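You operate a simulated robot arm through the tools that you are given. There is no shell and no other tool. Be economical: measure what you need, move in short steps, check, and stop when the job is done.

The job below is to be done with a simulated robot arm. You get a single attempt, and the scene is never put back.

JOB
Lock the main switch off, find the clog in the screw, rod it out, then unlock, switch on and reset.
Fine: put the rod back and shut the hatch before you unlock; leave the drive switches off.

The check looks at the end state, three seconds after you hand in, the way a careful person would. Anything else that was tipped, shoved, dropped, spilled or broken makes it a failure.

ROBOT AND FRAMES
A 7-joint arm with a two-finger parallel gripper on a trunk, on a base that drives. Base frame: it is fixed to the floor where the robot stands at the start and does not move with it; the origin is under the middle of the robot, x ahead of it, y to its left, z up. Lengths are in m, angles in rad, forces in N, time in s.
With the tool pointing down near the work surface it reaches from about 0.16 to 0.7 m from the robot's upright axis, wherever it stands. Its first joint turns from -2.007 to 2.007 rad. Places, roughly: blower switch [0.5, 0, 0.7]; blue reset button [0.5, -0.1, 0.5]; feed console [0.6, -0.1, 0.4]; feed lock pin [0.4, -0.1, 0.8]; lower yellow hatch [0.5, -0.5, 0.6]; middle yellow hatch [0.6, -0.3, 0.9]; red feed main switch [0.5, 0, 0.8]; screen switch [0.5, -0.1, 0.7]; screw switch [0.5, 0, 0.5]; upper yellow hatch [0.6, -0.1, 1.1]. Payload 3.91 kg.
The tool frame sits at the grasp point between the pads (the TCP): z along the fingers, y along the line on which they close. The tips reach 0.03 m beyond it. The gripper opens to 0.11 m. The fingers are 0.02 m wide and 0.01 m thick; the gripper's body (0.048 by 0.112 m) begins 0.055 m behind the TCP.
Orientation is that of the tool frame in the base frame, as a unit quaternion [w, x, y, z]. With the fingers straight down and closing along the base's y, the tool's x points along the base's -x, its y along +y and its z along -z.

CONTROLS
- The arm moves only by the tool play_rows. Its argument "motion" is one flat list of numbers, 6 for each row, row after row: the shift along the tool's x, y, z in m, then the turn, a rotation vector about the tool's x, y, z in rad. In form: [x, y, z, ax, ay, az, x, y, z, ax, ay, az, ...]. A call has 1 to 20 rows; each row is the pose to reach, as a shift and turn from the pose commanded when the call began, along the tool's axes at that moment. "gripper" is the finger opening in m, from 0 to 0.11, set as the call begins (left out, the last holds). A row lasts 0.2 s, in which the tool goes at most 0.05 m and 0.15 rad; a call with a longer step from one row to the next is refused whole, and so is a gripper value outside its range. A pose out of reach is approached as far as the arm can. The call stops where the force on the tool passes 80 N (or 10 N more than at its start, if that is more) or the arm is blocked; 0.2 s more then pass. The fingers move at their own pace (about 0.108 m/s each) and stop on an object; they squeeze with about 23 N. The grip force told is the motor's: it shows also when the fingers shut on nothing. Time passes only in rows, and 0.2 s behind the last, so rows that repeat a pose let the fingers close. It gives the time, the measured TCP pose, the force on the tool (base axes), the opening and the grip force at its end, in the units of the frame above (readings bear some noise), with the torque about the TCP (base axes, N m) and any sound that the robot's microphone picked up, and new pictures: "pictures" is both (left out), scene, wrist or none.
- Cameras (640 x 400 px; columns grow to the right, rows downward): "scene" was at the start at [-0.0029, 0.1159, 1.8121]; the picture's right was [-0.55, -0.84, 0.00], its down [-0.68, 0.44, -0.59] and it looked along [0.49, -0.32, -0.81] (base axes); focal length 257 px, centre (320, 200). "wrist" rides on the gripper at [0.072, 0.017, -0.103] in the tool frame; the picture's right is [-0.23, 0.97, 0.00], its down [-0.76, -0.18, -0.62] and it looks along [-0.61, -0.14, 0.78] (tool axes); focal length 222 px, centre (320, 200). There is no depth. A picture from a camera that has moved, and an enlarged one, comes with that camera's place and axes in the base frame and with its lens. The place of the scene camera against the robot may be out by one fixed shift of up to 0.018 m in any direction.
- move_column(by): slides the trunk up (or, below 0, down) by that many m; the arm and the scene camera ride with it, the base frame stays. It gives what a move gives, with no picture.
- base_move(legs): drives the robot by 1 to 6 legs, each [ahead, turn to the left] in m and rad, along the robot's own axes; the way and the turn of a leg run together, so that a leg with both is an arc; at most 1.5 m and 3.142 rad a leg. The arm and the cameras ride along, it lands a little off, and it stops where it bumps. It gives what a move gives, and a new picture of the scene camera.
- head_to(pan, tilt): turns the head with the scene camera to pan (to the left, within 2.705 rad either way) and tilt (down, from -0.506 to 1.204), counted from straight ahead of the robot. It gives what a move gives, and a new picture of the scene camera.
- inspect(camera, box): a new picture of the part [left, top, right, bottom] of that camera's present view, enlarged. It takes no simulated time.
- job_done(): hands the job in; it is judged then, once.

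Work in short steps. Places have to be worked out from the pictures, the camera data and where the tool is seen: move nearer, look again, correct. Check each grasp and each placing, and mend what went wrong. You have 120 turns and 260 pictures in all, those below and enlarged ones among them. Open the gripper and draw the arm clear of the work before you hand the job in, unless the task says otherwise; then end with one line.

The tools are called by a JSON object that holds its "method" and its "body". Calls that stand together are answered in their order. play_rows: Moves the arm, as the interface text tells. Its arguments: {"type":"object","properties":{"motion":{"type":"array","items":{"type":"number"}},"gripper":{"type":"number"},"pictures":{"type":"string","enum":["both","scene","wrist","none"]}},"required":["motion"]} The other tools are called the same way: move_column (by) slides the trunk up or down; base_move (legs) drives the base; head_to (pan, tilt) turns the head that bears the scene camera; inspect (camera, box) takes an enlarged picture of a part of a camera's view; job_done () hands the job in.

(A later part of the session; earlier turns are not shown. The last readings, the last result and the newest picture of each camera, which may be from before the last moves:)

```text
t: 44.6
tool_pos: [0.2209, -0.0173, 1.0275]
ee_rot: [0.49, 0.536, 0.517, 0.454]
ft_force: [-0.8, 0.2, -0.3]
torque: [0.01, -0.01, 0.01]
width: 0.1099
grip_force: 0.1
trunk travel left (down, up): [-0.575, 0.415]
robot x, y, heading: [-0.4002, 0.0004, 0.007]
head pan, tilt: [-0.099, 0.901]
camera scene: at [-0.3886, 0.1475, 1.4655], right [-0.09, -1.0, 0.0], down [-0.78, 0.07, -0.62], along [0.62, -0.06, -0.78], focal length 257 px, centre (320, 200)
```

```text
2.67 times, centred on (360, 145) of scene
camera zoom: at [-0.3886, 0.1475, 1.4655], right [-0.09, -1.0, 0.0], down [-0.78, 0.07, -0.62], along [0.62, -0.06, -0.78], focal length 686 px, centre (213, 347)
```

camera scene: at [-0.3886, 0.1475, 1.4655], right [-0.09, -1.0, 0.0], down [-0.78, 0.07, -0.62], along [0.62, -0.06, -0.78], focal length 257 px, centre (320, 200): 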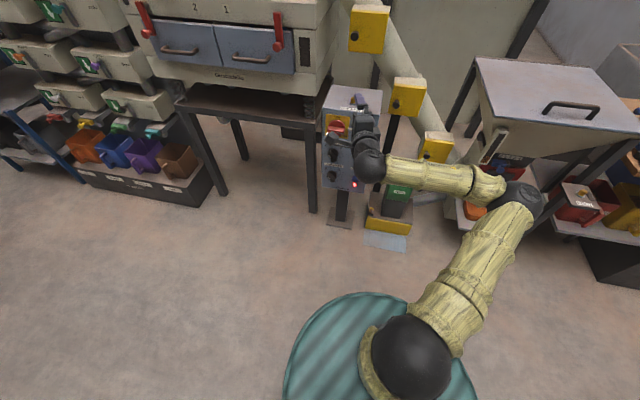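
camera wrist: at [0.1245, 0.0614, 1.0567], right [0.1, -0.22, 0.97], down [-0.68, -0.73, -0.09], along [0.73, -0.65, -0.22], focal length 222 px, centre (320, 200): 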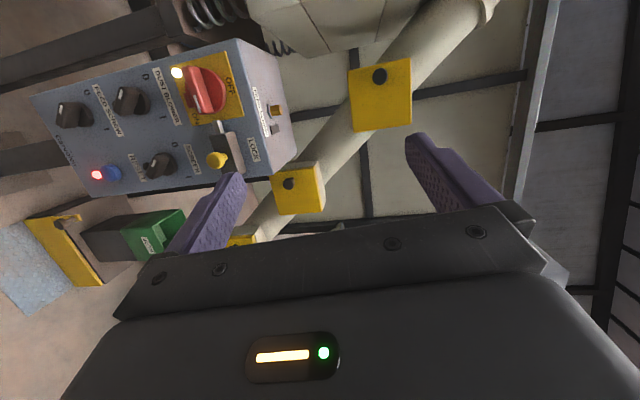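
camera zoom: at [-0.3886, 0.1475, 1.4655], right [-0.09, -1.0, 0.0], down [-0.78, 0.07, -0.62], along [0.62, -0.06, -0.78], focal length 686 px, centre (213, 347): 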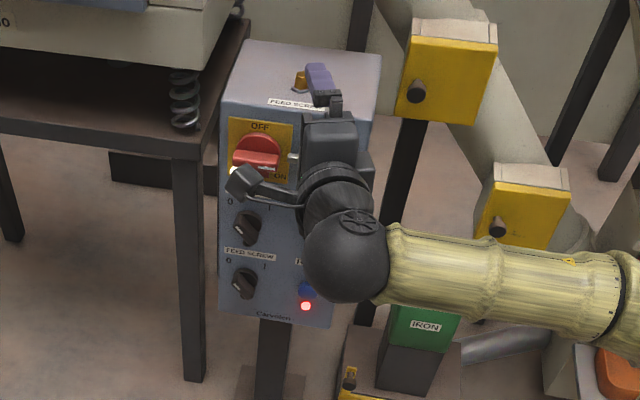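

I estimate the main switch near (0.53, 0, 0.79) on a panel leaning back slightly. I lower the trunk 0.23 m to bring the tool to that height.

{"method": "move_column", "body": {"by": -0.23}}

{"method": "play_rows", "body": {"motion": [0, 0, 0.03, 0, 0, 0, 0, 0, 0.06, 0, 0, 0]}}

```text
t: 47.0
tool_pos: [0.2201, -0.0167, 0.7983]
ee_rot: [0.489, 0.536, 0.517, 0.454]
ft_force: [0.5, -0.3, 0.1]
torque: [0.02, 0.02, -0.06]
width: 0.1099
grip_force: 0.0
trunk travel left (down, up): [-0.345, 0.645]
robot x, y, heading: [-0.3987, -0.0017, 0.008]
head pan, tilt: [-0.099, 0.901]
```

```text
t: 47.6
tool_pos: [0.2808, -0.0207, 0.7972]
ee_rot: [0.486, 0.537, 0.52, 0.453]
ft_force: [-0.3, 0.6, 0.6]
torque: [0.01, 0.0, 0.01]
width: 0.1101
grip_force: 0.1
out of reach, approached as far as the arm can: row 2
trunk travel left (down, up): [-0.345, 0.645]
robot x, y, heading: [-0.3994, -0.0076, 0.008]
head pan, tilt: [-0.099, 0.901]
camera scene: at [-0.3887, 0.1475, 1.2354], right [-0.09, -1.0, 0.0], down [-0.78, 0.07, -0.62], along [0.62, -0.06, -0.78], focal length 257 px, centre (320, 200)
camera wrist: at [0.1839, 0.058, 0.8262], right [0.1, -0.21, 0.97], down [-0.68, -0.73, -0.09], along [0.73, -0.65, -0.22], focal length 222 px, centre (320, 200)
```

scene: 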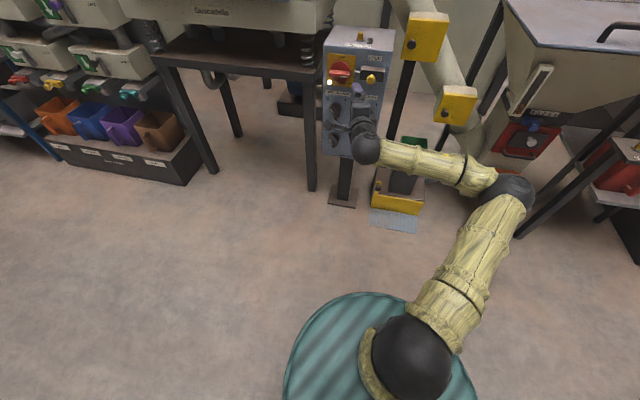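
wrist: 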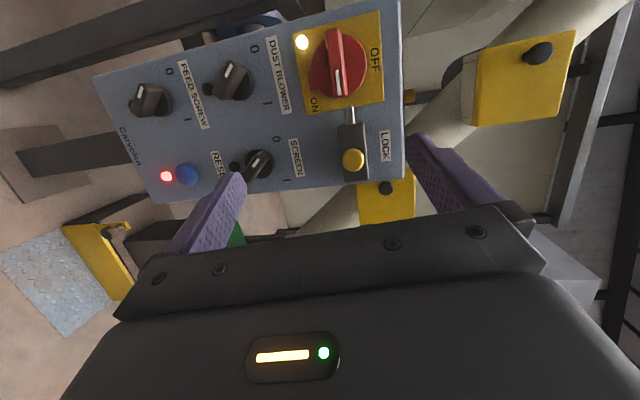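

Triangulation: red handle ≈ (0.517, 0, 0.80), lock knob ≈ (0.43, −0.10, 0.81); the panel is vertical but yawed ~17° clockwise seen from above. All three drive knobs point at 0. I drive 0.12 m ahead and turn the tool square to the panel.

{"method": "base_move", "body": {"legs": [[0.12, 0]]}}

{"method": "play_rows", "body": {"motion": [0.015, 0, 0, -0.057, -0.122, 0.016, 0.03, 0, 0, -0.115, -0.244, 0.033, 0.05, 0, 0, -0.115, -0.244, 0.033, 0.05, 0, 0, -0.115, -0.244, 0.033], "gripper": 0.07}}

```text
t: 48.9
tool_pos: [0.4013, -0.0174, 0.7988]
ee_rot: [0.486, 0.538, 0.52, 0.452]
ft_force: [0.7, -0.1, 0.1]
torque: [0.01, 0.02, 0.01]
width: 0.11
grip_force: 0.1
trunk travel left (down, up): [-0.345, 0.645]
robot x, y, heading: [-0.2769, -0.0004, 0.014]
head pan, tilt: [-0.099, 0.901]
camera scene: at [-0.2686, 0.1487, 1.2354], right [-0.09, -1.0, 0.0], down [-0.78, 0.07, -0.62], along [0.62, -0.06, -0.78], focal length 257 px, centre (320, 200)
```

scene: 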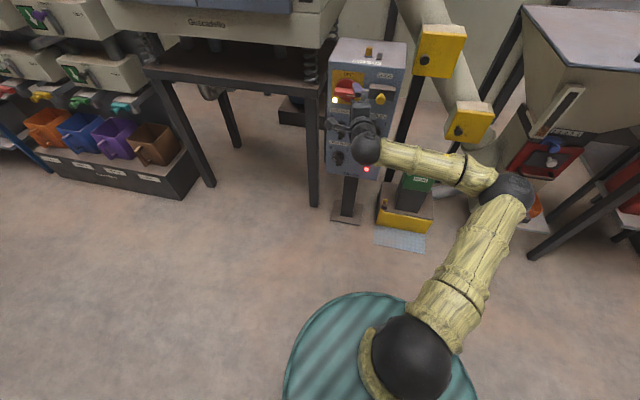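

```text
t: 49.9
tool_pos: [0.4008, 0.0226, 0.8629]
ee_rot: [0.555, 0.577, 0.442, 0.405]
ft_force: [0.8, 0.6, 0.1]
torque: [0.02, -0.01, 0.0]
width: 0.0701
grip_force: 0.0
out of reach, approached as far as the arm can: row 1, 2, 3, 4
trunk travel left (down, up): [-0.345, 0.645]
robot x, y, heading: [-0.2817, 0.0041, 0.007]
head pan, tilt: [-0.099, 0.901]
camera scene: at [-0.2685, 0.1488, 1.2354], right [-0.09, -1.0, 0.0], down [-0.78, 0.07, -0.62], along [0.62, -0.06, -0.78], focal length 257 px, centre (320, 200)
camera wrist: at [0.3226, 0.1217, 0.8835], right [-0.01, -0.21, 0.98], down [-0.82, -0.55, -0.13], along [0.57, -0.8, -0.17], focal length 222 px, centre (320, 200)
```

scene: 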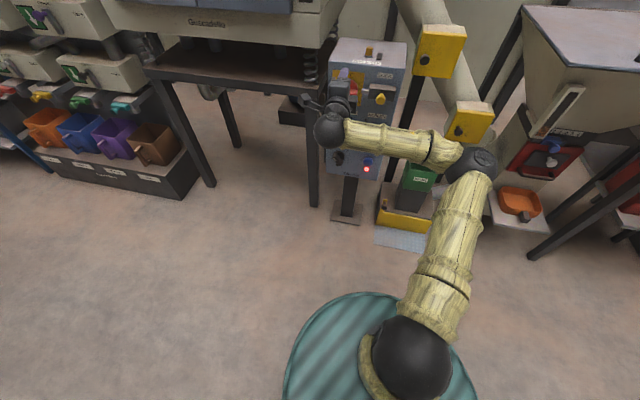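
wrist: 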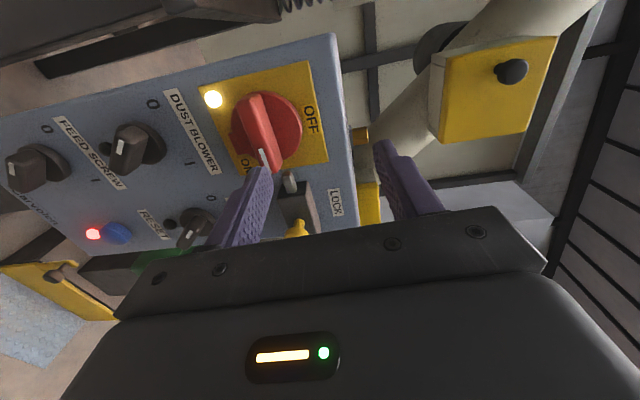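

The arm prefers the tool higher relative to the trunk, and orientation is now square to the panel. I lower the trunk 0.07 m and check alignment.

{"method": "move_column", "body": {"by": -0.07}}

{"method": "play_rows", "body": {"motion": [0, 0, 0.02, 0, 0, 0, 0, 0, 0.04, 0, 0, 0], "pictures": "wrist"}}

```text
t: 51.0
tool_pos: [0.3992, 0.0216, 0.7915]
ee_rot: [0.555, 0.577, 0.441, 0.406]
ft_force: [0.4, 0.4, -0.8]
torque: [0.0, 0.01, -0.03]
width: 0.0698
grip_force: 0.1
trunk travel left (down, up): [-0.275, 0.715]
robot x, y, heading: [-0.2768, -0.001, 0.01]
head pan, tilt: [-0.099, 0.901]
```

```text
t: 51.6
tool_pos: [0.4361, 0.0106, 0.7898]
ee_rot: [0.554, 0.577, 0.443, 0.404]
ft_force: [1.0, -0.2, 0.4]
torque: [-0.01, 0.02, -0.01]
width: 0.0698
grip_force: 0.0
trunk travel left (down, up): [-0.275, 0.715]
robot x, y, heading: [-0.2765, 0.0008, 0.011]
head pan, tilt: [-0.099, 0.901]
camera wrist: at [0.3602, 0.1102, 0.8118], right [0.0, -0.21, 0.98], down [-0.82, -0.56, -0.12], along [0.57, -0.8, -0.18], focal length 222 px, centre (320, 200)
```

wrist: 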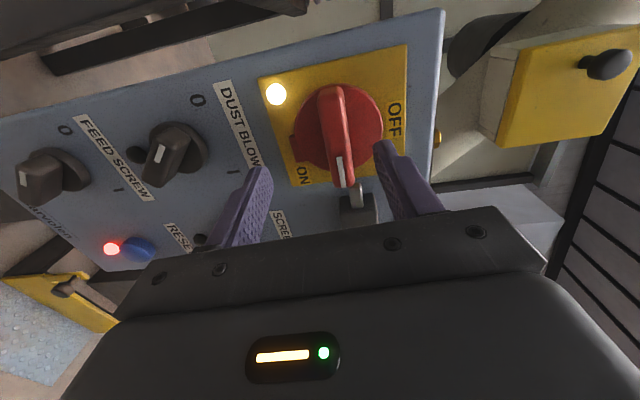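

The bar sits about 1 cm above and ~1.5 cm left of my tool axis. I correct and approach 1 cm.

{"method": "play_rows", "body": {"motion": [0.008, 0.006, 0.005, 0, 0, 0, 0.016, 0.011, 0.01, 0, 0, 0, 0.016, 0.011, 0.01, 0, 0, 0], "pictures": "wrist"}}

{"method": "inspect", "body": {"camera": "wrist", "box": [220, 20, 460, 250]}}

```text
t: 52.4
tool_pos: [0.4541, 0.025, 0.7985]
ee_rot: [0.553, 0.578, 0.442, 0.405]
ft_force: [0.4, -0.8, -0.5]
torque: [-0.02, -0.03, 0.0]
width: 0.07
grip_force: 0.0
trunk travel left (down, up): [-0.275, 0.715]
robot x, y, heading: [-0.2795, -0.0017, 0.01]
head pan, tilt: [-0.099, 0.901]
camera wrist: at [0.3762, 0.1226, 0.8202], right [0.0, -0.21, 0.98], down [-0.82, -0.56, -0.13], along [0.57, -0.8, -0.17], focal length 222 px, centre (320, 200)
```

wrist: 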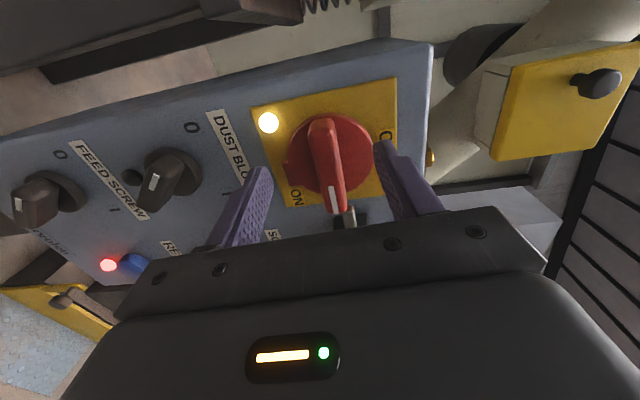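

```text
1.74 times, centred on (340, 135) of wrist
camera zoom: at [0.3762, 0.1226, 0.8202], right [0.0, -0.21, 0.98], down [-0.82, -0.56, -0.13], along [0.57, -0.8, -0.17], focal length 386 px, centre (285, 313)
```

zoom: 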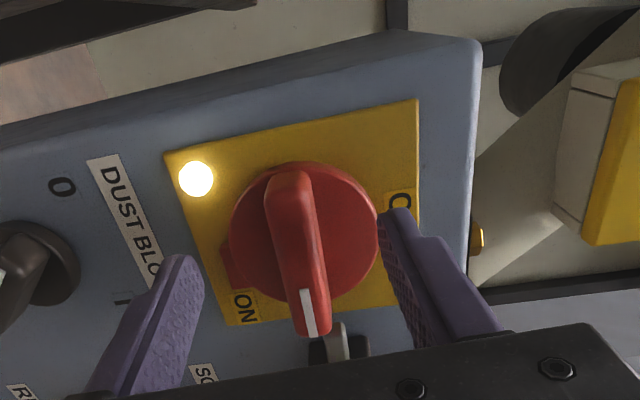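

The bar front seems right at the fingertip depth and centred; I advance 2.5 cm with a 4 mm rise.

{"method": "play_rows", "body": {"motion": [0, 0.004, 0.008, 0, 0, 0, 0, 0.004, 0.016, 0, 0, 0, 0, 0.004, 0.025, 0, 0, 0], "pictures": "wrist"}}

{"method": "inspect", "body": {"camera": "wrist", "box": [220, 60, 460, 250]}}

```text
t: 53.2
tool_pos: [0.4771, 0.0171, 0.8006]
ee_rot: [0.555, 0.577, 0.442, 0.405]
ft_force: [-0.4, 0.2, 0.0]
torque: [0.0, 0.0, -0.03]
width: 0.0702
grip_force: 0.0
trunk travel left (down, up): [-0.275, 0.715]
robot x, y, heading: [-0.2787, 0.0013, 0.013]
head pan, tilt: [-0.099, 0.901]
camera wrist: at [0.3999, 0.1159, 0.8232], right [0.0, -0.21, 0.98], down [-0.82, -0.56, -0.13], along [0.57, -0.8, -0.17], focal length 222 px, centre (320, 200)
```

wrist: 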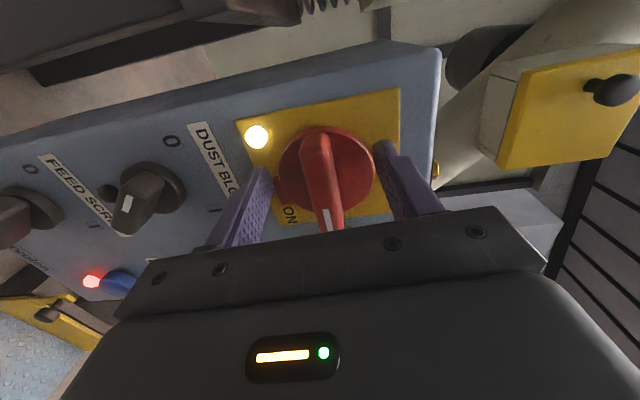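

```text
2.11 times, centred on (340, 155) of wrist
camera zoom: at [0.3999, 0.1159, 0.8232], right [0.0, -0.21, 0.98], down [-0.82, -0.56, -0.13], along [0.57, -0.8, -0.17], focal length 468 px, centre (278, 295)
```

zoom: 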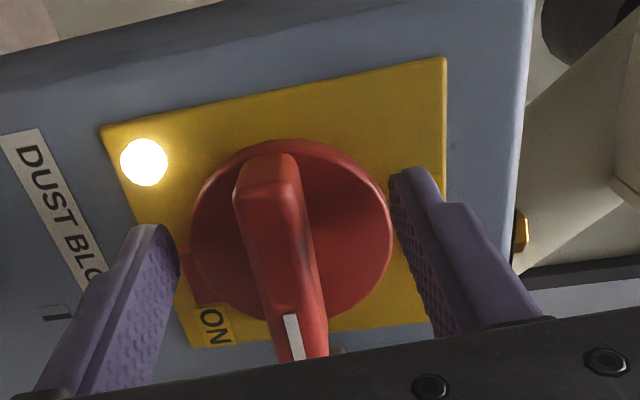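

Bar front is at TCP depth, the disc face ~2.5 cm deeper. I back 8 mm so the tips clear the disc and close on the bar.

{"method": "play_rows", "body": {"motion": [0, 0, -0.008, 0, 0, 0, 0, 0, -0.008, 0, 0, 0], "pictures": "none"}}

{"method": "play_rows", "body": {"motion": [0, 0, 0, 0, 0, 0, 0, 0, 0, 0, 0, 0, 0, 0, 0, 0, 0, 0], "gripper": 0.0, "pictures": "wrist"}}

```text
t: 53.8
tool_pos: [0.4678, 0.0192, 0.8024]
ee_rot: [0.553, 0.578, 0.442, 0.405]
ft_force: [0.0, 0.6, 0.3]
torque: [0.02, 0.04, 0.01]
width: 0.0699
grip_force: 0.1
trunk travel left (down, up): [-0.275, 0.715]
robot x, y, heading: [-0.2773, 0.0012, 0.015]
head pan, tilt: [-0.099, 0.901]
```

```text
t: 54.6
tool_pos: [0.4691, 0.018, 0.8004]
ee_rot: [0.554, 0.578, 0.442, 0.405]
ft_force: [-4.7, -0.1, -6.1]
torque: [-0.13, -0.59, 0.04]
width: 0.0184
grip_force: 45.5
trunk travel left (down, up): [-0.275, 0.715]
robot x, y, heading: [-0.2784, 0.0012, 0.012]
head pan, tilt: [-0.099, 0.901]
camera wrist: at [0.3916, 0.1182, 0.8232], right [0.0, -0.21, 0.98], down [-0.82, -0.56, -0.12], along [0.57, -0.8, -0.17], focal length 222 px, centre (320, 200)
```

wrist: 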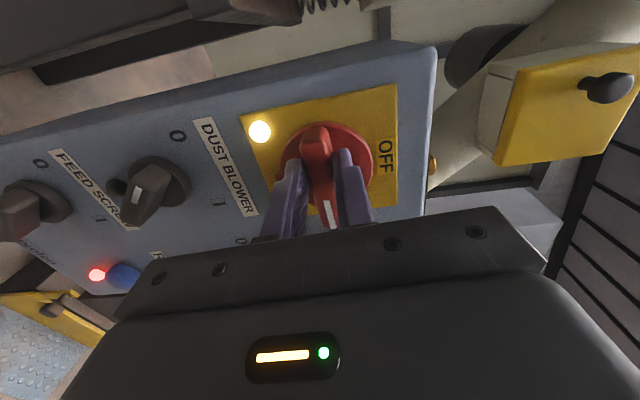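

Bar gripped (18 mm). I turn it counter-clockwise in a first portion (0.6 rad) and check the forces.

{"method": "play_rows", "body": {"motion": [0, 0, 0, 0, 0, -0.12, 0, 0, 0, 0, 0, -0.24, 0, 0, 0, 0, 0, -0.36, 0, 0, 0, 0, 0, -0.48, 0, 0, 0, 0, 0, -0.6], "pictures": "wrist"}}

```text
t: 55.8
tool_pos: [0.4685, 0.0168, 0.7928]
ee_rot: [0.643, 0.427, 0.597, 0.22]
ft_force: [-54.4, -15.1, -52.4]
torque: [0.99, 0.4, -0.8]
width: 0.0184
grip_force: 45.3
trunk travel left (down, up): [-0.275, 0.715]
robot x, y, heading: [-0.277, -0.0015, 0.012]
head pan, tilt: [-0.099, 0.901]
camera wrist: at [0.3883, 0.1126, 0.7739], right [0.18, 0.35, 0.92], down [-0.78, -0.52, 0.35], along [0.6, -0.78, 0.18], focal length 222 px, centre (320, 200)
```

wrist: 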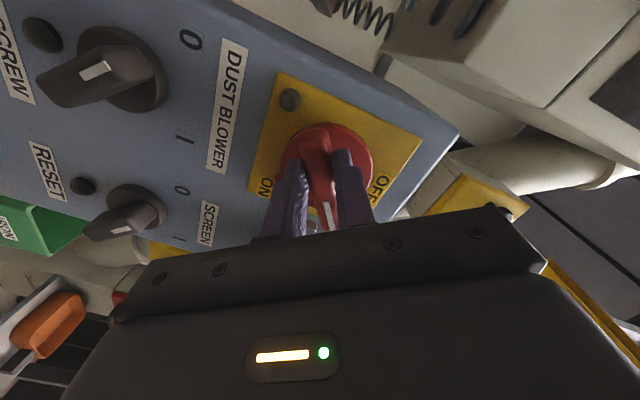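

Knob has turned ~35° and the lamp is out, but forces show my grip is left of the pivot and too deep. I relieve (down/right on an arc, 6 mm back) and check.

{"method": "play_rows", "body": {"motion": [0.0025, -0.0079, -0.006, 0, 0, 0, 0.0025, -0.0079, -0.006, 0, 0, 0], "pictures": "none"}}

```text
t: 56.4
tool_pos: [0.466, 0.0171, 0.7941]
ee_rot: [0.649, 0.422, 0.592, 0.222]
ft_force: [39.8, -17.0, -9.8]
torque: [0.06, -0.42, 0.32]
width: 0.0182
grip_force: 45.2
trunk travel left (down, up): [-0.275, 0.715]
robot x, y, heading: [-0.2742, 0.0033, 0.011]
head pan, tilt: [-0.099, 0.901]
```

Lateral forces are relieved; I restore 3 mm depth and continue along the arc to about 1.1 rad.

{"method": "play_rows", "body": {"motion": [0, 0, 0.003, 0, 0, -0.02, -0.0003, -0.0018, 0.003, 0, 0, -0.13, -0.0005, -0.0035, 0.003, 0, 0, -0.25, -0.0011, -0.0052, 0.003, 0, 0, -0.38, -0.0018, -0.0068, 0.003, 0, 0, -0.5], "pictures": "none"}}

```text
t: 57.6
tool_pos: [0.4653, 0.0122, 0.7892]
ee_rot: [0.684, 0.261, 0.679, 0.054]
ft_force: [30.0, -16.4, -4.4]
torque: [-0.06, -0.27, -0.61]
width: 0.0177
grip_force: 45.2
trunk travel left (down, up): [-0.275, 0.715]
robot x, y, heading: [-0.2784, 0.0045, 0.006]
head pan, tilt: [-0.099, 0.901]
```

{"method": "play_rows", "body": {"motion": [-0.0004, -0.0016, 0.002, 0, 0, -0.12, -0.0008, -0.0032, 0.002, 0, 0, -0.25, -0.0012, -0.0048, 0.002, 0, 0, -0.37, -0.0016, -0.0063, 0.002, 0, 0, -0.48, -0.0016, -0.0063, 0.002, 0, 0, -0.5], "pictures": "both"}}

{"method": "inspect", "body": {"camera": "wrist", "box": [200, 60, 460, 250]}}

```text
t: 58.8
tool_pos: [0.4628, 0.0054, 0.7876]
ee_rot: [0.676, 0.086, 0.722, -0.115]
ft_force: [-13.0, -9.6, -11.9]
torque: [1.34, 0.21, -0.91]
width: 0.0185
grip_force: 45.0
trunk travel left (down, up): [-0.275, 0.715]
robot x, y, heading: [-0.2779, -0.0018, 0.009]
head pan, tilt: [-0.099, 0.901]
camera scene: at [-0.2685, 0.1476, 1.1655], right [-0.09, -1.0, 0.0], down [-0.78, 0.07, -0.62], along [0.62, -0.06, -0.78], focal length 257 px, centre (320, 200)
camera wrist: at [0.3639, 0.0486, 0.7214], right [0.29, 0.94, 0.18], down [-0.59, 0.03, 0.81], along [0.75, -0.34, 0.57], focal length 222 px, centre (320, 200)
```

scene: 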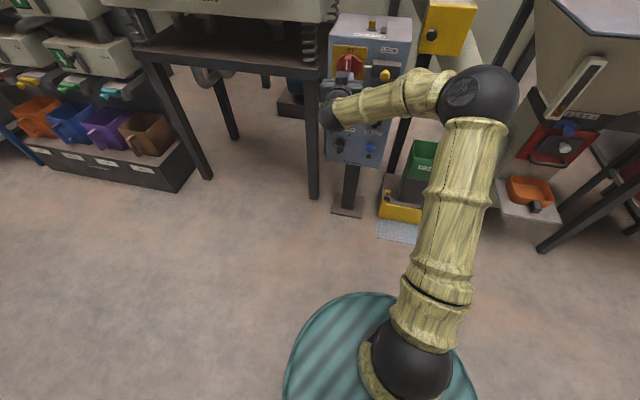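
wrist: 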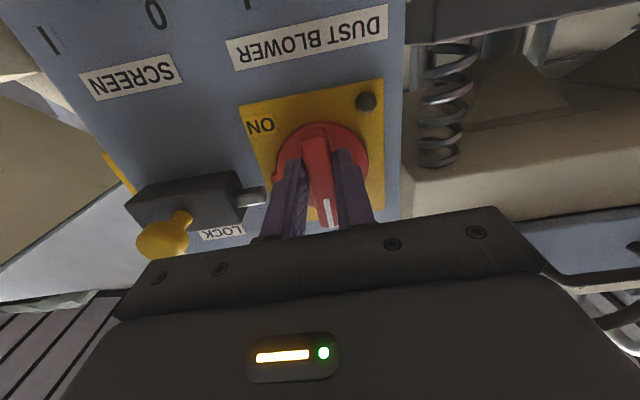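

```text
2.11 times, centred on (330, 155) of wrist
camera zoom: at [0.3639, 0.0486, 0.7214], right [0.29, 0.94, 0.18], down [-0.59, 0.03, 0.81], along [0.75, -0.34, 0.57], focal length 468 px, centre (299, 295)
```

zoom: 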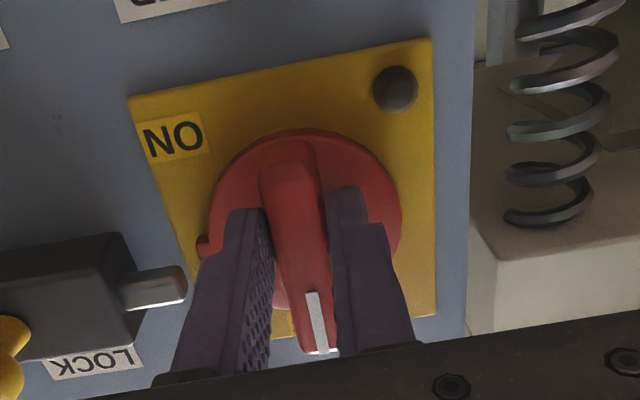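

The marker points up at OFF, lamp dark. I release and retreat 10 cm, then look at the lock bolt.

{"method": "play_rows", "body": {"motion": [0, 0, 0, 0, 0, 0, 0, 0, 0, 0, 0, 0, 0, 0, -0.04, 0, 0, 0, 0, 0, -0.08, 0, 0, 0, 0, 0, -0.11, 0, 0, 0], "gripper": 0.06, "pictures": "wrist"}}

{"method": "inspect", "body": {"camera": "wrist", "box": [150, 20, 430, 220]}}

{"method": "inspect", "body": {"camera": "scene", "box": [310, 0, 430, 100]}}

```text
t: 60.0
tool_pos: [0.3574, 0.038, 0.7939]
ee_rot: [0.677, 0.086, 0.722, -0.117]
ft_force: [0.6, 0.8, -0.3]
torque: [0.03, -0.07, 0.01]
width: 0.0599
grip_force: 0.2
trunk travel left (down, up): [-0.275, 0.715]
robot x, y, heading: [-0.2748, -0.0004, 0.009]
head pan, tilt: [-0.099, 0.901]
camera wrist: at [0.258, 0.0819, 0.7274], right [0.29, 0.94, 0.18], down [-0.59, 0.03, 0.8], along [0.75, -0.34, 0.57], focal length 222 px, centre (320, 200)
```

wrist: 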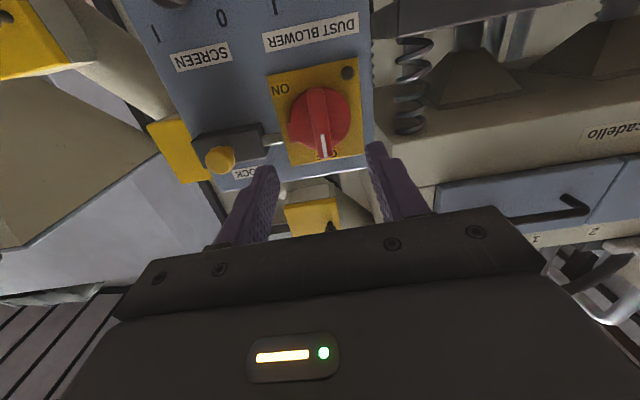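

```text
2.00 times, centred on (290, 120) of wrist
camera zoom: at [0.258, 0.0819, 0.7274], right [0.29, 0.94, 0.18], down [-0.59, 0.03, 0.8], along [0.75, -0.34, 0.57], focal length 444 px, centre (380, 360)
```

zoom: 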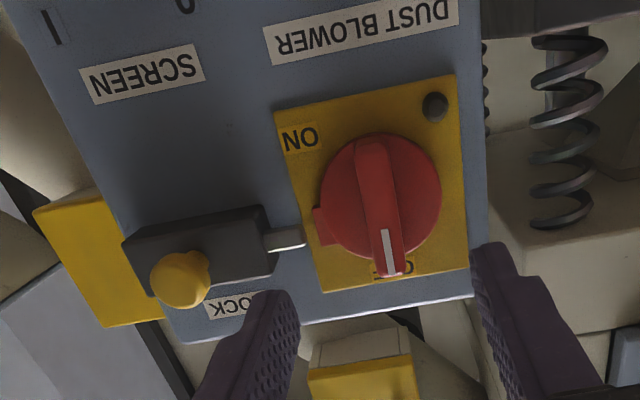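

```text
4.00 times, centred on (370, 50) of scene
camera zoom: at [-0.268, 0.1485, 1.1654], right [-0.09, -1.0, 0.0], down [-0.78, 0.07, -0.62], along [0.62, -0.05, -0.78], focal length 1028 px, centre (120, 800)
```

zoom: 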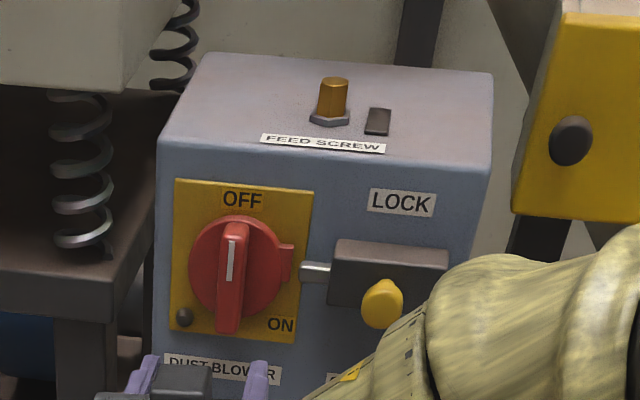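

Lock knob is at ≈ (0.432, −0.098, 0.808). I line up in front of it with 6 cm standoff.

{"method": "play_rows", "body": {"motion": [-0.004, -0.037, 0.012, 0, 0, 0, -0.009, -0.074, 0.025, 0, 0, 0, -0.0145, -0.11, 0.037, 0, 0, 0, -0.0145, -0.11, 0.037, 0, 0, 0], "gripper": 0.06, "pictures": "wrist"}}

{"method": "inspect", "body": {"camera": "wrist", "box": [180, 20, 460, 240]}}

```text
t: 61.0
tool_pos: [0.3589, -0.078, 0.8133]
ee_rot: [0.677, 0.085, 0.722, -0.114]
ft_force: [0.1, -0.6, -0.8]
torque: [-0.03, 0.0, -0.02]
width: 0.06
grip_force: 0.1
trunk travel left (down, up): [-0.275, 0.715]
robot x, y, heading: [-0.2769, 0.0001, 0.016]
head pan, tilt: [-0.099, 0.901]
camera wrist: at [0.2609, -0.0356, 0.7468], right [0.29, 0.94, 0.18], down [-0.59, 0.03, 0.8], along [0.75, -0.33, 0.57], focal length 222 px, centre (320, 200)
```

wrist: 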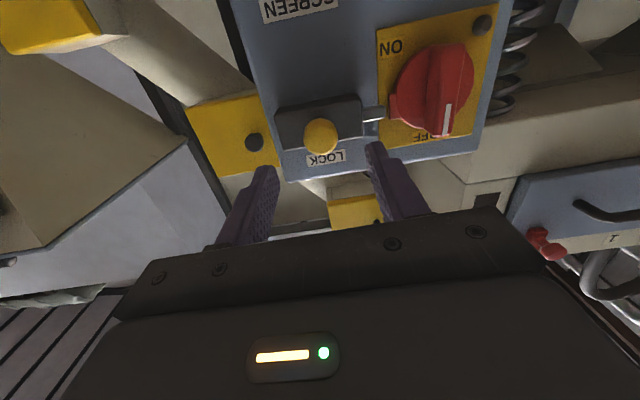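

```text
1.82 times, centred on (320, 130) of wrist
camera zoom: at [0.2609, -0.0356, 0.7468], right [0.29, 0.94, 0.18], down [-0.59, 0.03, 0.8], along [0.75, -0.33, 0.57], focal length 404 px, centre (320, 327)
```

zoom: 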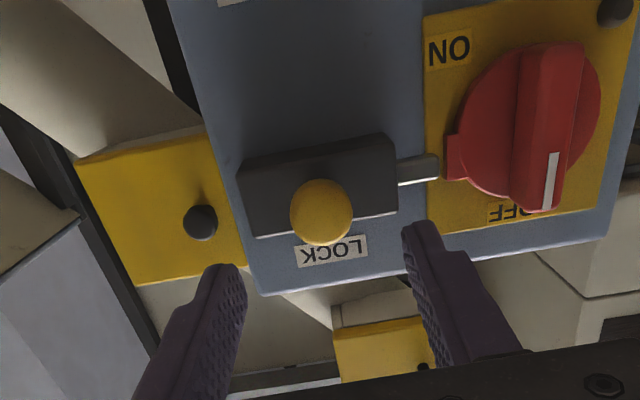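

Perfectly aligned; knob centre ~7.7 cm ahead. I advance 6.5 cm and close.

{"method": "play_rows", "body": {"motion": [0, 0, 0.022, 0, 0, 0, 0, 0, 0.044, 0, 0, 0, 0, 0, 0.065, 0, 0, 0, 0, 0, 0.065, 0, 0, 0], "pictures": "wrist"}}

{"method": "play_rows", "body": {"motion": [0, 0, 0, 0, 0, 0, 0, 0, 0, 0, 0, 0, 0, 0, 0, 0, 0, 0], "gripper": 0.0, "pictures": "wrist"}}

```text
t: 62.0
tool_pos: [0.4255, -0.097, 0.8105]
ee_rot: [0.677, 0.085, 0.722, -0.115]
ft_force: [0.5, -1.1, -1.5]
torque: [0.0, 0.03, -0.01]
width: 0.0599
grip_force: 0.0
trunk travel left (down, up): [-0.275, 0.715]
robot x, y, heading: [-0.2814, -0.0016, 0.013]
head pan, tilt: [-0.099, 0.901]
camera wrist: at [0.3262, -0.0536, 0.7431], right [0.29, 0.94, 0.18], down [-0.59, 0.03, 0.8], along [0.75, -0.34, 0.57], focal length 222 px, centre (320, 200)
```

wrist: 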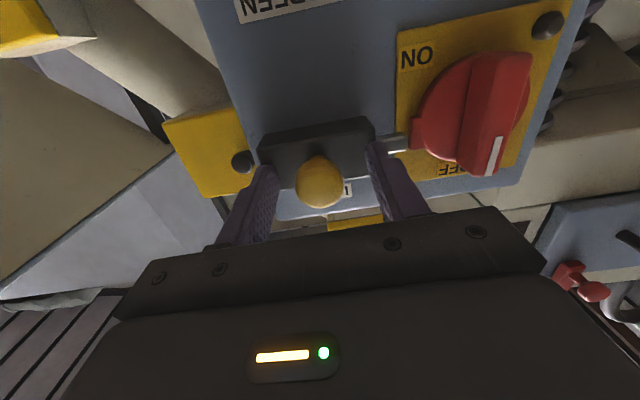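

```text
t: 62.8
tool_pos: [0.4252, -0.0974, 0.8095]
ee_rot: [0.677, 0.085, 0.722, -0.115]
ft_force: [2.4, -1.4, 0.6]
torque: [-0.08, 0.0, -0.37]
width: 0.0272
grip_force: 45.1
trunk travel left (down, up): [-0.275, 0.715]
robot x, y, heading: [-0.2759, 0.0015, 0.009]
head pan, tilt: [-0.099, 0.901]
camera wrist: at [0.326, -0.0536, 0.743], right [0.29, 0.94, 0.18], down [-0.59, 0.03, 0.8], along [0.75, -0.34, 0.57], focal length 222 px, centre (320, 200)
```

wrist: 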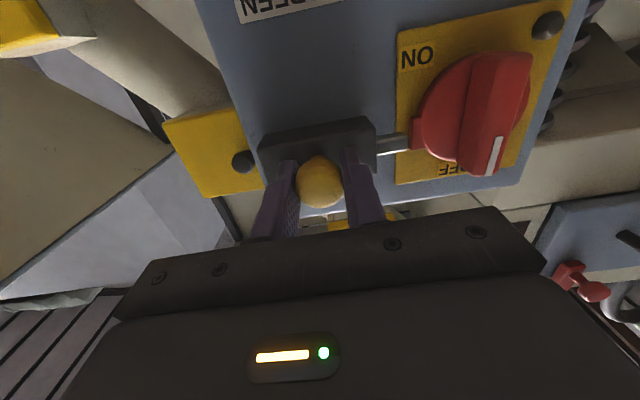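

Knob gripped (27 mm). I slide it left along the panel in small steps, watching force.

{"method": "play_rows", "body": {"motion": [0, 0.005, 0, 0, 0, 0, 0, 0.01, 0, 0, 0, 0, -0.0005, 0.015, 0, 0, 0, 0, -0.001, 0.02, 0, 0, 0, 0, -0.001, 0.02, 0, 0, 0, 0], "pictures": "wrist"}}

```text
t: 64.0
tool_pos: [0.4328, -0.0777, 0.8094]
ee_rot: [0.677, 0.085, 0.722, -0.115]
ft_force: [8.6, -3.7, 3.9]
torque: [-0.21, -0.28, -0.46]
width: 0.0271
grip_force: 44.9
trunk travel left (down, up): [-0.275, 0.715]
robot x, y, heading: [-0.2773, -0.0002, 0.014]
head pan, tilt: [-0.099, 0.901]
camera wrist: at [0.3326, -0.034, 0.7429], right [0.29, 0.94, 0.18], down [-0.59, 0.03, 0.8], along [0.75, -0.34, 0.57], focal length 222 px, centre (320, 200)
```

wrist: 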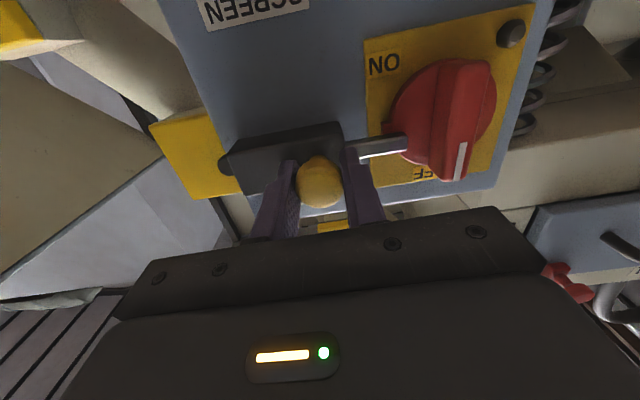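

The pin slides smoothly toward the switch's tab. I continue until a stop is felt.

{"method": "play_rows", "body": {"motion": [0, 0.005, 0, 0, 0, 0, -0.0005, 0.01, 0, 0, 0, 0, -0.0008, 0.015, 0, 0, 0, 0, -0.0008, 0.015, 0, 0, 0, 0], "pictures": "wrist"}}

{"method": "inspect", "body": {"camera": "wrist", "box": [200, 40, 520, 240]}}

```text
t: 65.0
tool_pos: [0.4346, -0.0672, 0.8097]
ee_rot: [0.677, 0.089, 0.721, -0.118]
ft_force: [-19.0, -24.2, 3.8]
torque: [-0.28, 0.39, -0.59]
width: 0.027
grip_force: 45.4
trunk travel left (down, up): [-0.275, 0.715]
robot x, y, heading: [-0.2756, -0.0003, 0.008]
head pan, tilt: [-0.099, 0.901]
camera wrist: at [0.3361, -0.0232, 0.743], right [0.3, 0.94, 0.18], down [-0.59, 0.03, 0.8], along [0.75, -0.34, 0.57], focal length 222 px, centre (320, 200)
```

wrist: 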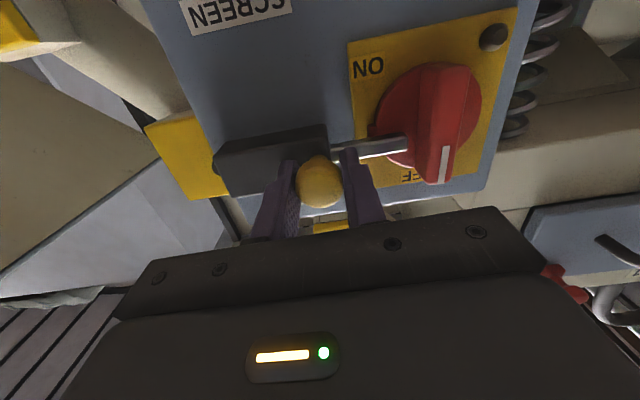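

```text
2.00 times, centred on (360, 140) of wrist
camera zoom: at [0.3361, -0.0232, 0.743], right [0.3, 0.94, 0.18], down [-0.59, 0.03, 0.8], along [0.75, -0.34, 0.57], focal length 444 px, centre (240, 320)
```

zoom: 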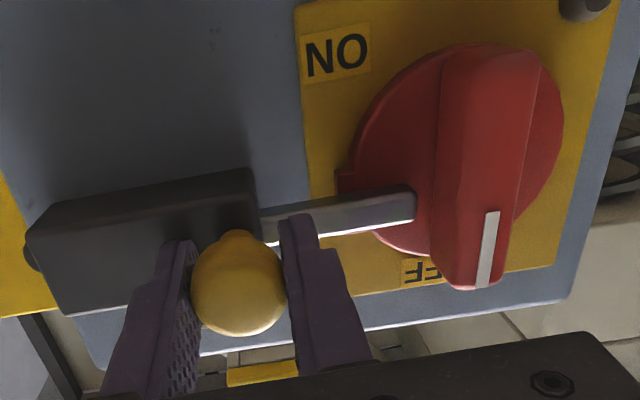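

The bolt is home (stop felt, pin across the switch). Release and retreat.

{"method": "play_rows", "body": {"motion": [0, -0.004, 0, 0, 0, 0, 0, -0.004, 0, 0, 0, 0, 0, -0.004, -0.05, 0, 0, 0, 0, -0.004, -0.1, 0, 0, 0], "gripper": 0.06, "pictures": "wrist"}}

{"method": "inspect", "body": {"camera": "wrist", "box": [200, 0, 520, 200]}}

{"method": "head_to", "body": {"pan": -0.5, "tilt": 0.3}}

```text
t: 66.0
tool_pos: [0.3417, -0.0351, 0.8173]
ee_rot: [0.677, 0.085, 0.722, -0.115]
ft_force: [0.2, -0.3, 0.2]
torque: [-0.01, -0.01, 0.02]
width: 0.06
grip_force: 0.0
trunk travel left (down, up): [-0.275, 0.715]
robot x, y, heading: [-0.2754, 0.001, 0.008]
head pan, tilt: [-0.099, 0.901]
camera wrist: at [0.243, 0.0068, 0.7504], right [0.29, 0.94, 0.18], down [-0.59, 0.03, 0.8], along [0.75, -0.34, 0.57], focal length 222 px, centre (320, 200)
```

wrist: 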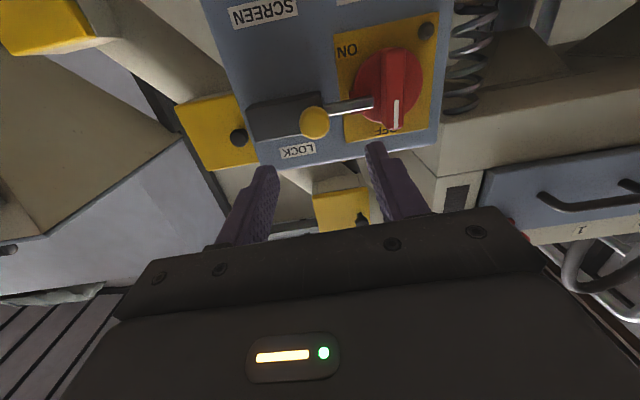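

```text
2.00 times, centred on (360, 100) of wrist
camera zoom: at [0.243, 0.0068, 0.7504], right [0.29, 0.94, 0.18], down [-0.59, 0.03, 0.8], along [0.75, -0.34, 0.57], focal length 444 px, centre (240, 400)
```

zoom: 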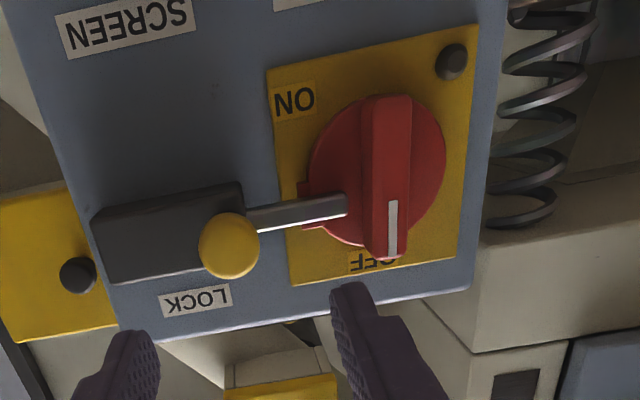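

```text
t: 67.0
tool_pos: [0.3427, -0.0352, 0.8168]
ee_rot: [0.677, 0.085, 0.722, -0.115]
ft_force: [-0.3, -0.1, -0.5]
torque: [0.0, 0.02, 0.0]
width: 0.0598
grip_force: 0.1
trunk travel left (down, up): [-0.275, 0.715]
robot x, y, heading: [-0.2811, 0.0026, 0.013]
head pan, tilt: [-0.499, 0.3]
camera scene: at [-0.2612, 0.1115, 1.2176], right [-0.47, -0.88, 0.0], down [-0.26, 0.14, -0.95], along [0.84, -0.45, -0.3], focal length 257 px, centre (320, 200)
```

scene: 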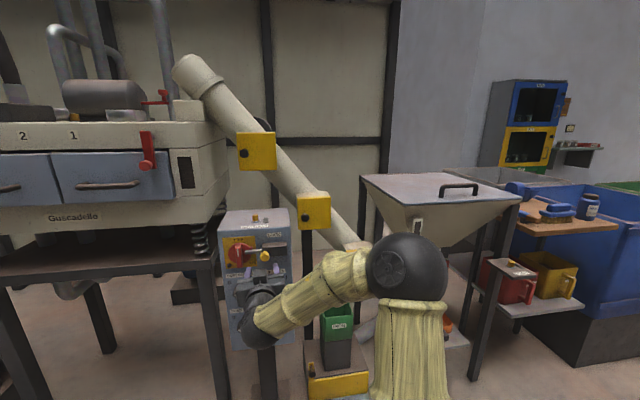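

Switch is OFF and the bolt is across it — locked. Now the hatches; middle hatch knob ≈ (0.535, −0.242, 0.85). I move the tool in front of it for a look.

{"method": "play_rows", "body": {"motion": [-0.007, -0.04, 0.011, 0, 0, 0, -0.013, -0.078, 0.022, 0, 0, 0, -0.02, -0.116, 0.033, 0, 0, 0, -0.026, -0.155, 0.044, 0, 0, 0, -0.0325, -0.194, 0.055, 0, 0, 0, -0.0325, -0.194, 0.055, 0, 0, 0], "pictures": "both"}}

{"method": "inspect", "body": {"camera": "wrist", "box": [180, 20, 480, 230]}}

```text
t: 68.4
tool_pos: [0.3382, -0.238, 0.8563]
ee_rot: [0.677, 0.085, 0.722, -0.116]
ft_force: [0.6, -0.5, 0.2]
torque: [-0.01, 0.0, -0.02]
width: 0.0602
grip_force: 0.2
trunk travel left (down, up): [-0.275, 0.715]
robot x, y, heading: [-0.2743, 0.0005, 0.016]
head pan, tilt: [-0.499, 0.3]
camera scene: at [-0.2612, 0.1112, 1.2177], right [-0.47, -0.88, 0.0], down [-0.26, 0.14, -0.96], along [0.84, -0.45, -0.3], focal length 257 px, centre (320, 200)
camera wrist: at [0.2396, -0.1945, 0.789], right [0.29, 0.94, 0.18], down [-0.59, 0.03, 0.8], along [0.75, -0.34, 0.57], focal length 222 px, centre (320, 200)
```

scene: 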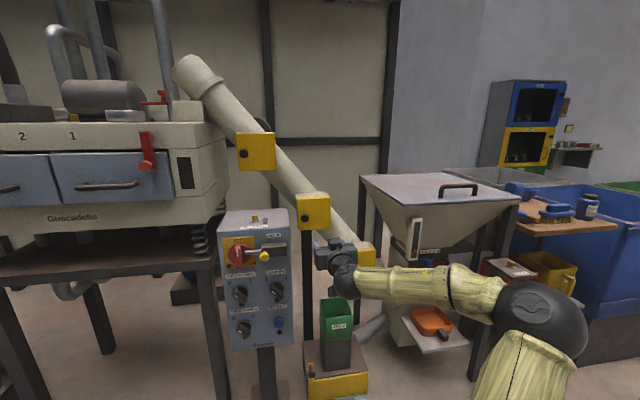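
wrist: 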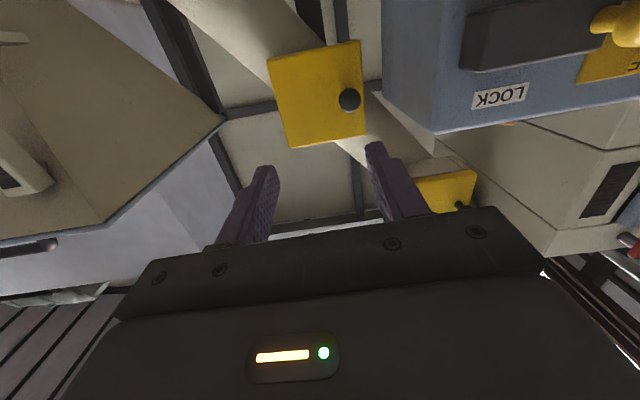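

```text
1.90 times, centred on (330, 125) of wrist
camera zoom: at [0.2396, -0.1945, 0.789], right [0.29, 0.94, 0.18], down [-0.59, 0.03, 0.8], along [0.75, -0.34, 0.57], focal length 423 px, centre (301, 343)
```

zoom: 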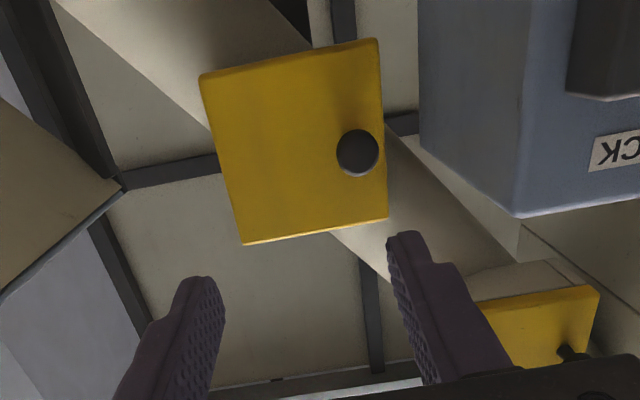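

Knob ≈ (0.562, −0.264, 0.86); the whole machine is yawed ~17° like the tool. I line up 7 cm in front of it.

{"method": "play_rows", "body": {"motion": [-0.005, 0.01, 0.035, 0, 0, 0, -0.01, 0.02, 0.07, 0, 0, 0, -0.015, 0.03, 0.105, 0, 0, 0, -0.019, 0.038, 0.145, 0, 0, 0, -0.019, 0.038, 0.145, 0, 0, 0], "pictures": "wrist"}}

{"method": "inspect", "body": {"camera": "wrist", "box": [180, 20, 480, 230]}}

```text
t: 69.6
tool_pos: [0.49, -0.2453, 0.8673]
ee_rot: [0.677, 0.087, 0.722, -0.117]
ft_force: [0.3, -0.8, 0.8]
torque: [-0.02, 0.01, -0.01]
width: 0.06
grip_force: 0.1
trunk travel left (down, up): [-0.275, 0.715]
robot x, y, heading: [-0.2818, 0.001, 0.007]
head pan, tilt: [-0.499, 0.3]
camera wrist: at [0.3909, -0.2021, 0.8002], right [0.29, 0.94, 0.18], down [-0.59, 0.03, 0.8], along [0.75, -0.34, 0.57], focal length 222 px, centre (320, 200)
```

wrist: 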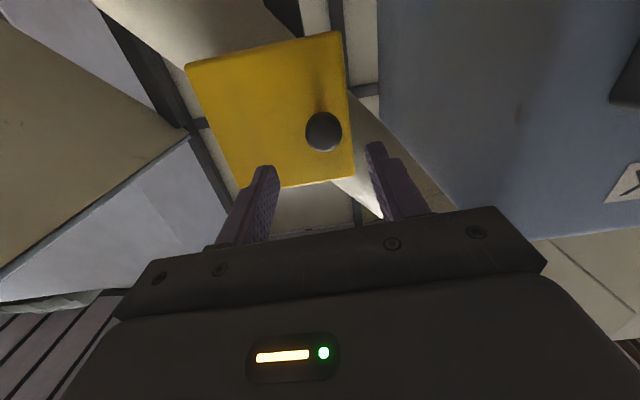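

```text
1.90 times, centred on (330, 125) of wrist
camera zoom: at [0.3909, -0.2021, 0.8002], right [0.29, 0.94, 0.18], down [-0.59, 0.03, 0.8], along [0.75, -0.34, 0.57], focal length 423 px, centre (301, 343)
```

zoom: 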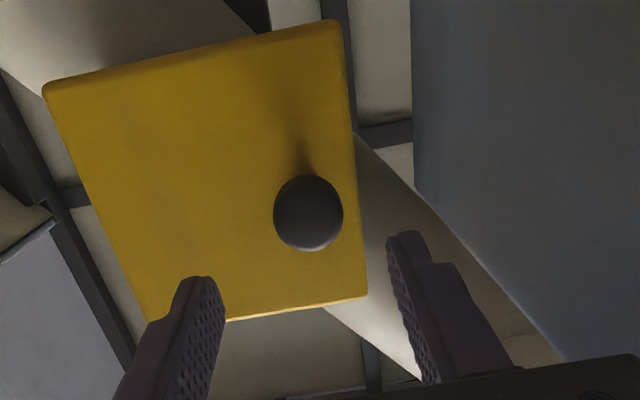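

Aligned; knob face ~8.7 cm ahead. I advance 7.8 cm and close on it.

{"method": "play_rows", "body": {"motion": [0, 0.001, 0.026, 0, 0, 0, 0, 0.001, 0.052, 0, 0, 0, 0, 0.001, 0.078, 0, 0, 0, 0, 0.001, 0.078, 0, 0, 0], "pictures": "none"}}

{"method": "play_rows", "body": {"motion": [0, 0, 0, 0, 0, 0, 0, 0, 0, 0, 0, 0, 0, 0, 0, 0, 0, 0], "gripper": 0.0, "pictures": "wrist"}}

{"method": "inspect", "body": {"camera": "scene", "box": [270, 170, 400, 280]}}

```text
t: 70.7
tool_pos: [0.5602, -0.2627, 0.8586]
ee_rot: [0.676, 0.088, 0.723, -0.115]
ft_force: [-46.6, 14.4, -8.0]
torque: [0.09, -0.27, -1.74]
width: 0.0598
grip_force: 0.0
trunk travel left (down, up): [-0.275, 0.715]
robot x, y, heading: [-0.2756, -0.0019, 0.012]
head pan, tilt: [-0.499, 0.3]
stopped in row 4: the force on the tool passed its limit at 82 N (the readings are from after the stop); the commanded pose is now the measured one
```

```text
t: 71.5
tool_pos: [0.5594, -0.2691, 0.8592]
ee_rot: [0.676, 0.092, 0.722, -0.118]
ft_force: [-57.2, -6.2, -6.5]
torque: [0.07, -0.46, -2.61]
width: 0.0431
grip_force: 23.4
trunk travel left (down, up): [-0.275, 0.715]
robot x, y, heading: [-0.2778, 0.0012, 0.011]
head pan, tilt: [-0.499, 0.3]
camera wrist: at [0.4605, -0.224, 0.7924], right [0.3, 0.94, 0.18], down [-0.59, 0.03, 0.8], along [0.75, -0.35, 0.57], focal length 222 px, centre (320, 200)
```

wrist: 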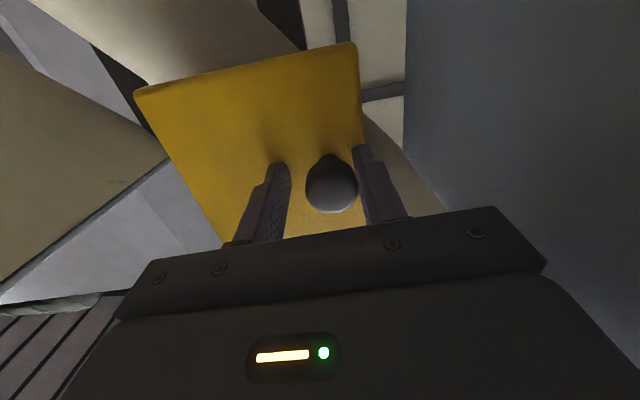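

```text
3.64 times, centred on (335, 225) of scene
camera zoom: at [-0.2678, 0.1105, 1.2179], right [-0.47, -0.88, 0.0], down [-0.26, 0.14, -0.96], along [0.85, -0.45, -0.29], focal length 935 px, centre (266, 109)
```

zoom: 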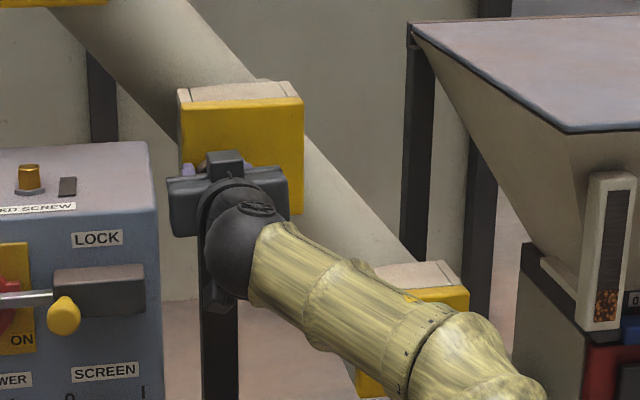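

The tips pressed on the door face. I reopen, back 9 mm, shift 6 mm left, and close again.

{"method": "play_rows", "body": {"motion": [0, 0, -0.009, 0, 0, 0, 0, 0.006, -0.009, 0, 0, 0, 0, 0.006, -0.009, 0, 0, 0], "gripper": 0.06, "pictures": "none"}}

{"method": "play_rows", "body": {"motion": [0, 0, 0, 0, 0, 0, 0, 0, 0, 0, 0, 0, 0, 0, 0, 0, 0, 0], "gripper": 0.0, "pictures": "wrist"}}

```text
t: 72.3
tool_pos: [0.5565, -0.2575, 0.8546]
ee_rot: [0.673, 0.089, 0.725, -0.116]
ft_force: [-14.5, -14.3, -6.9]
torque: [-0.16, -0.59, 1.44]
width: 0.0599
grip_force: 0.1
trunk travel left (down, up): [-0.275, 0.715]
robot x, y, heading: [-0.2785, 0.0014, 0.014]
head pan, tilt: [-0.499, 0.3]
```

```text
t: 73.1
tool_pos: [0.5554, -0.2619, 0.8548]
ee_rot: [0.674, 0.092, 0.724, -0.117]
ft_force: [-15.5, -28.5, -7.7]
torque: [0.05, 0.0, -0.51]
width: 0.0296
grip_force: 45.3
trunk travel left (down, up): [-0.275, 0.715]
robot x, y, heading: [-0.2759, 0.0009, 0.012]
head pan, tilt: [-0.499, 0.3]
camera wrist: at [0.4568, -0.2163, 0.7894], right [0.3, 0.94, 0.18], down [-0.59, 0.03, 0.81], along [0.75, -0.35, 0.56], focal length 222 px, centre (320, 200)
```

wrist: 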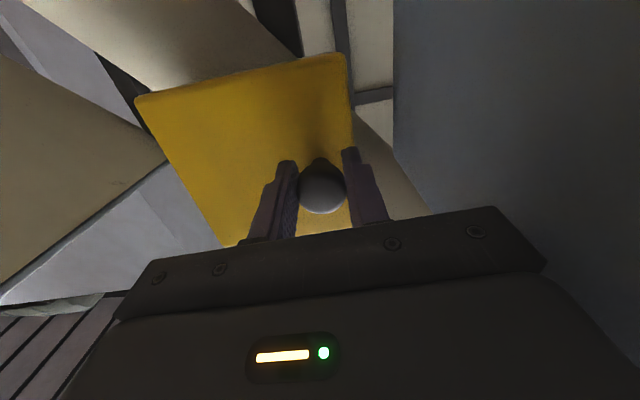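

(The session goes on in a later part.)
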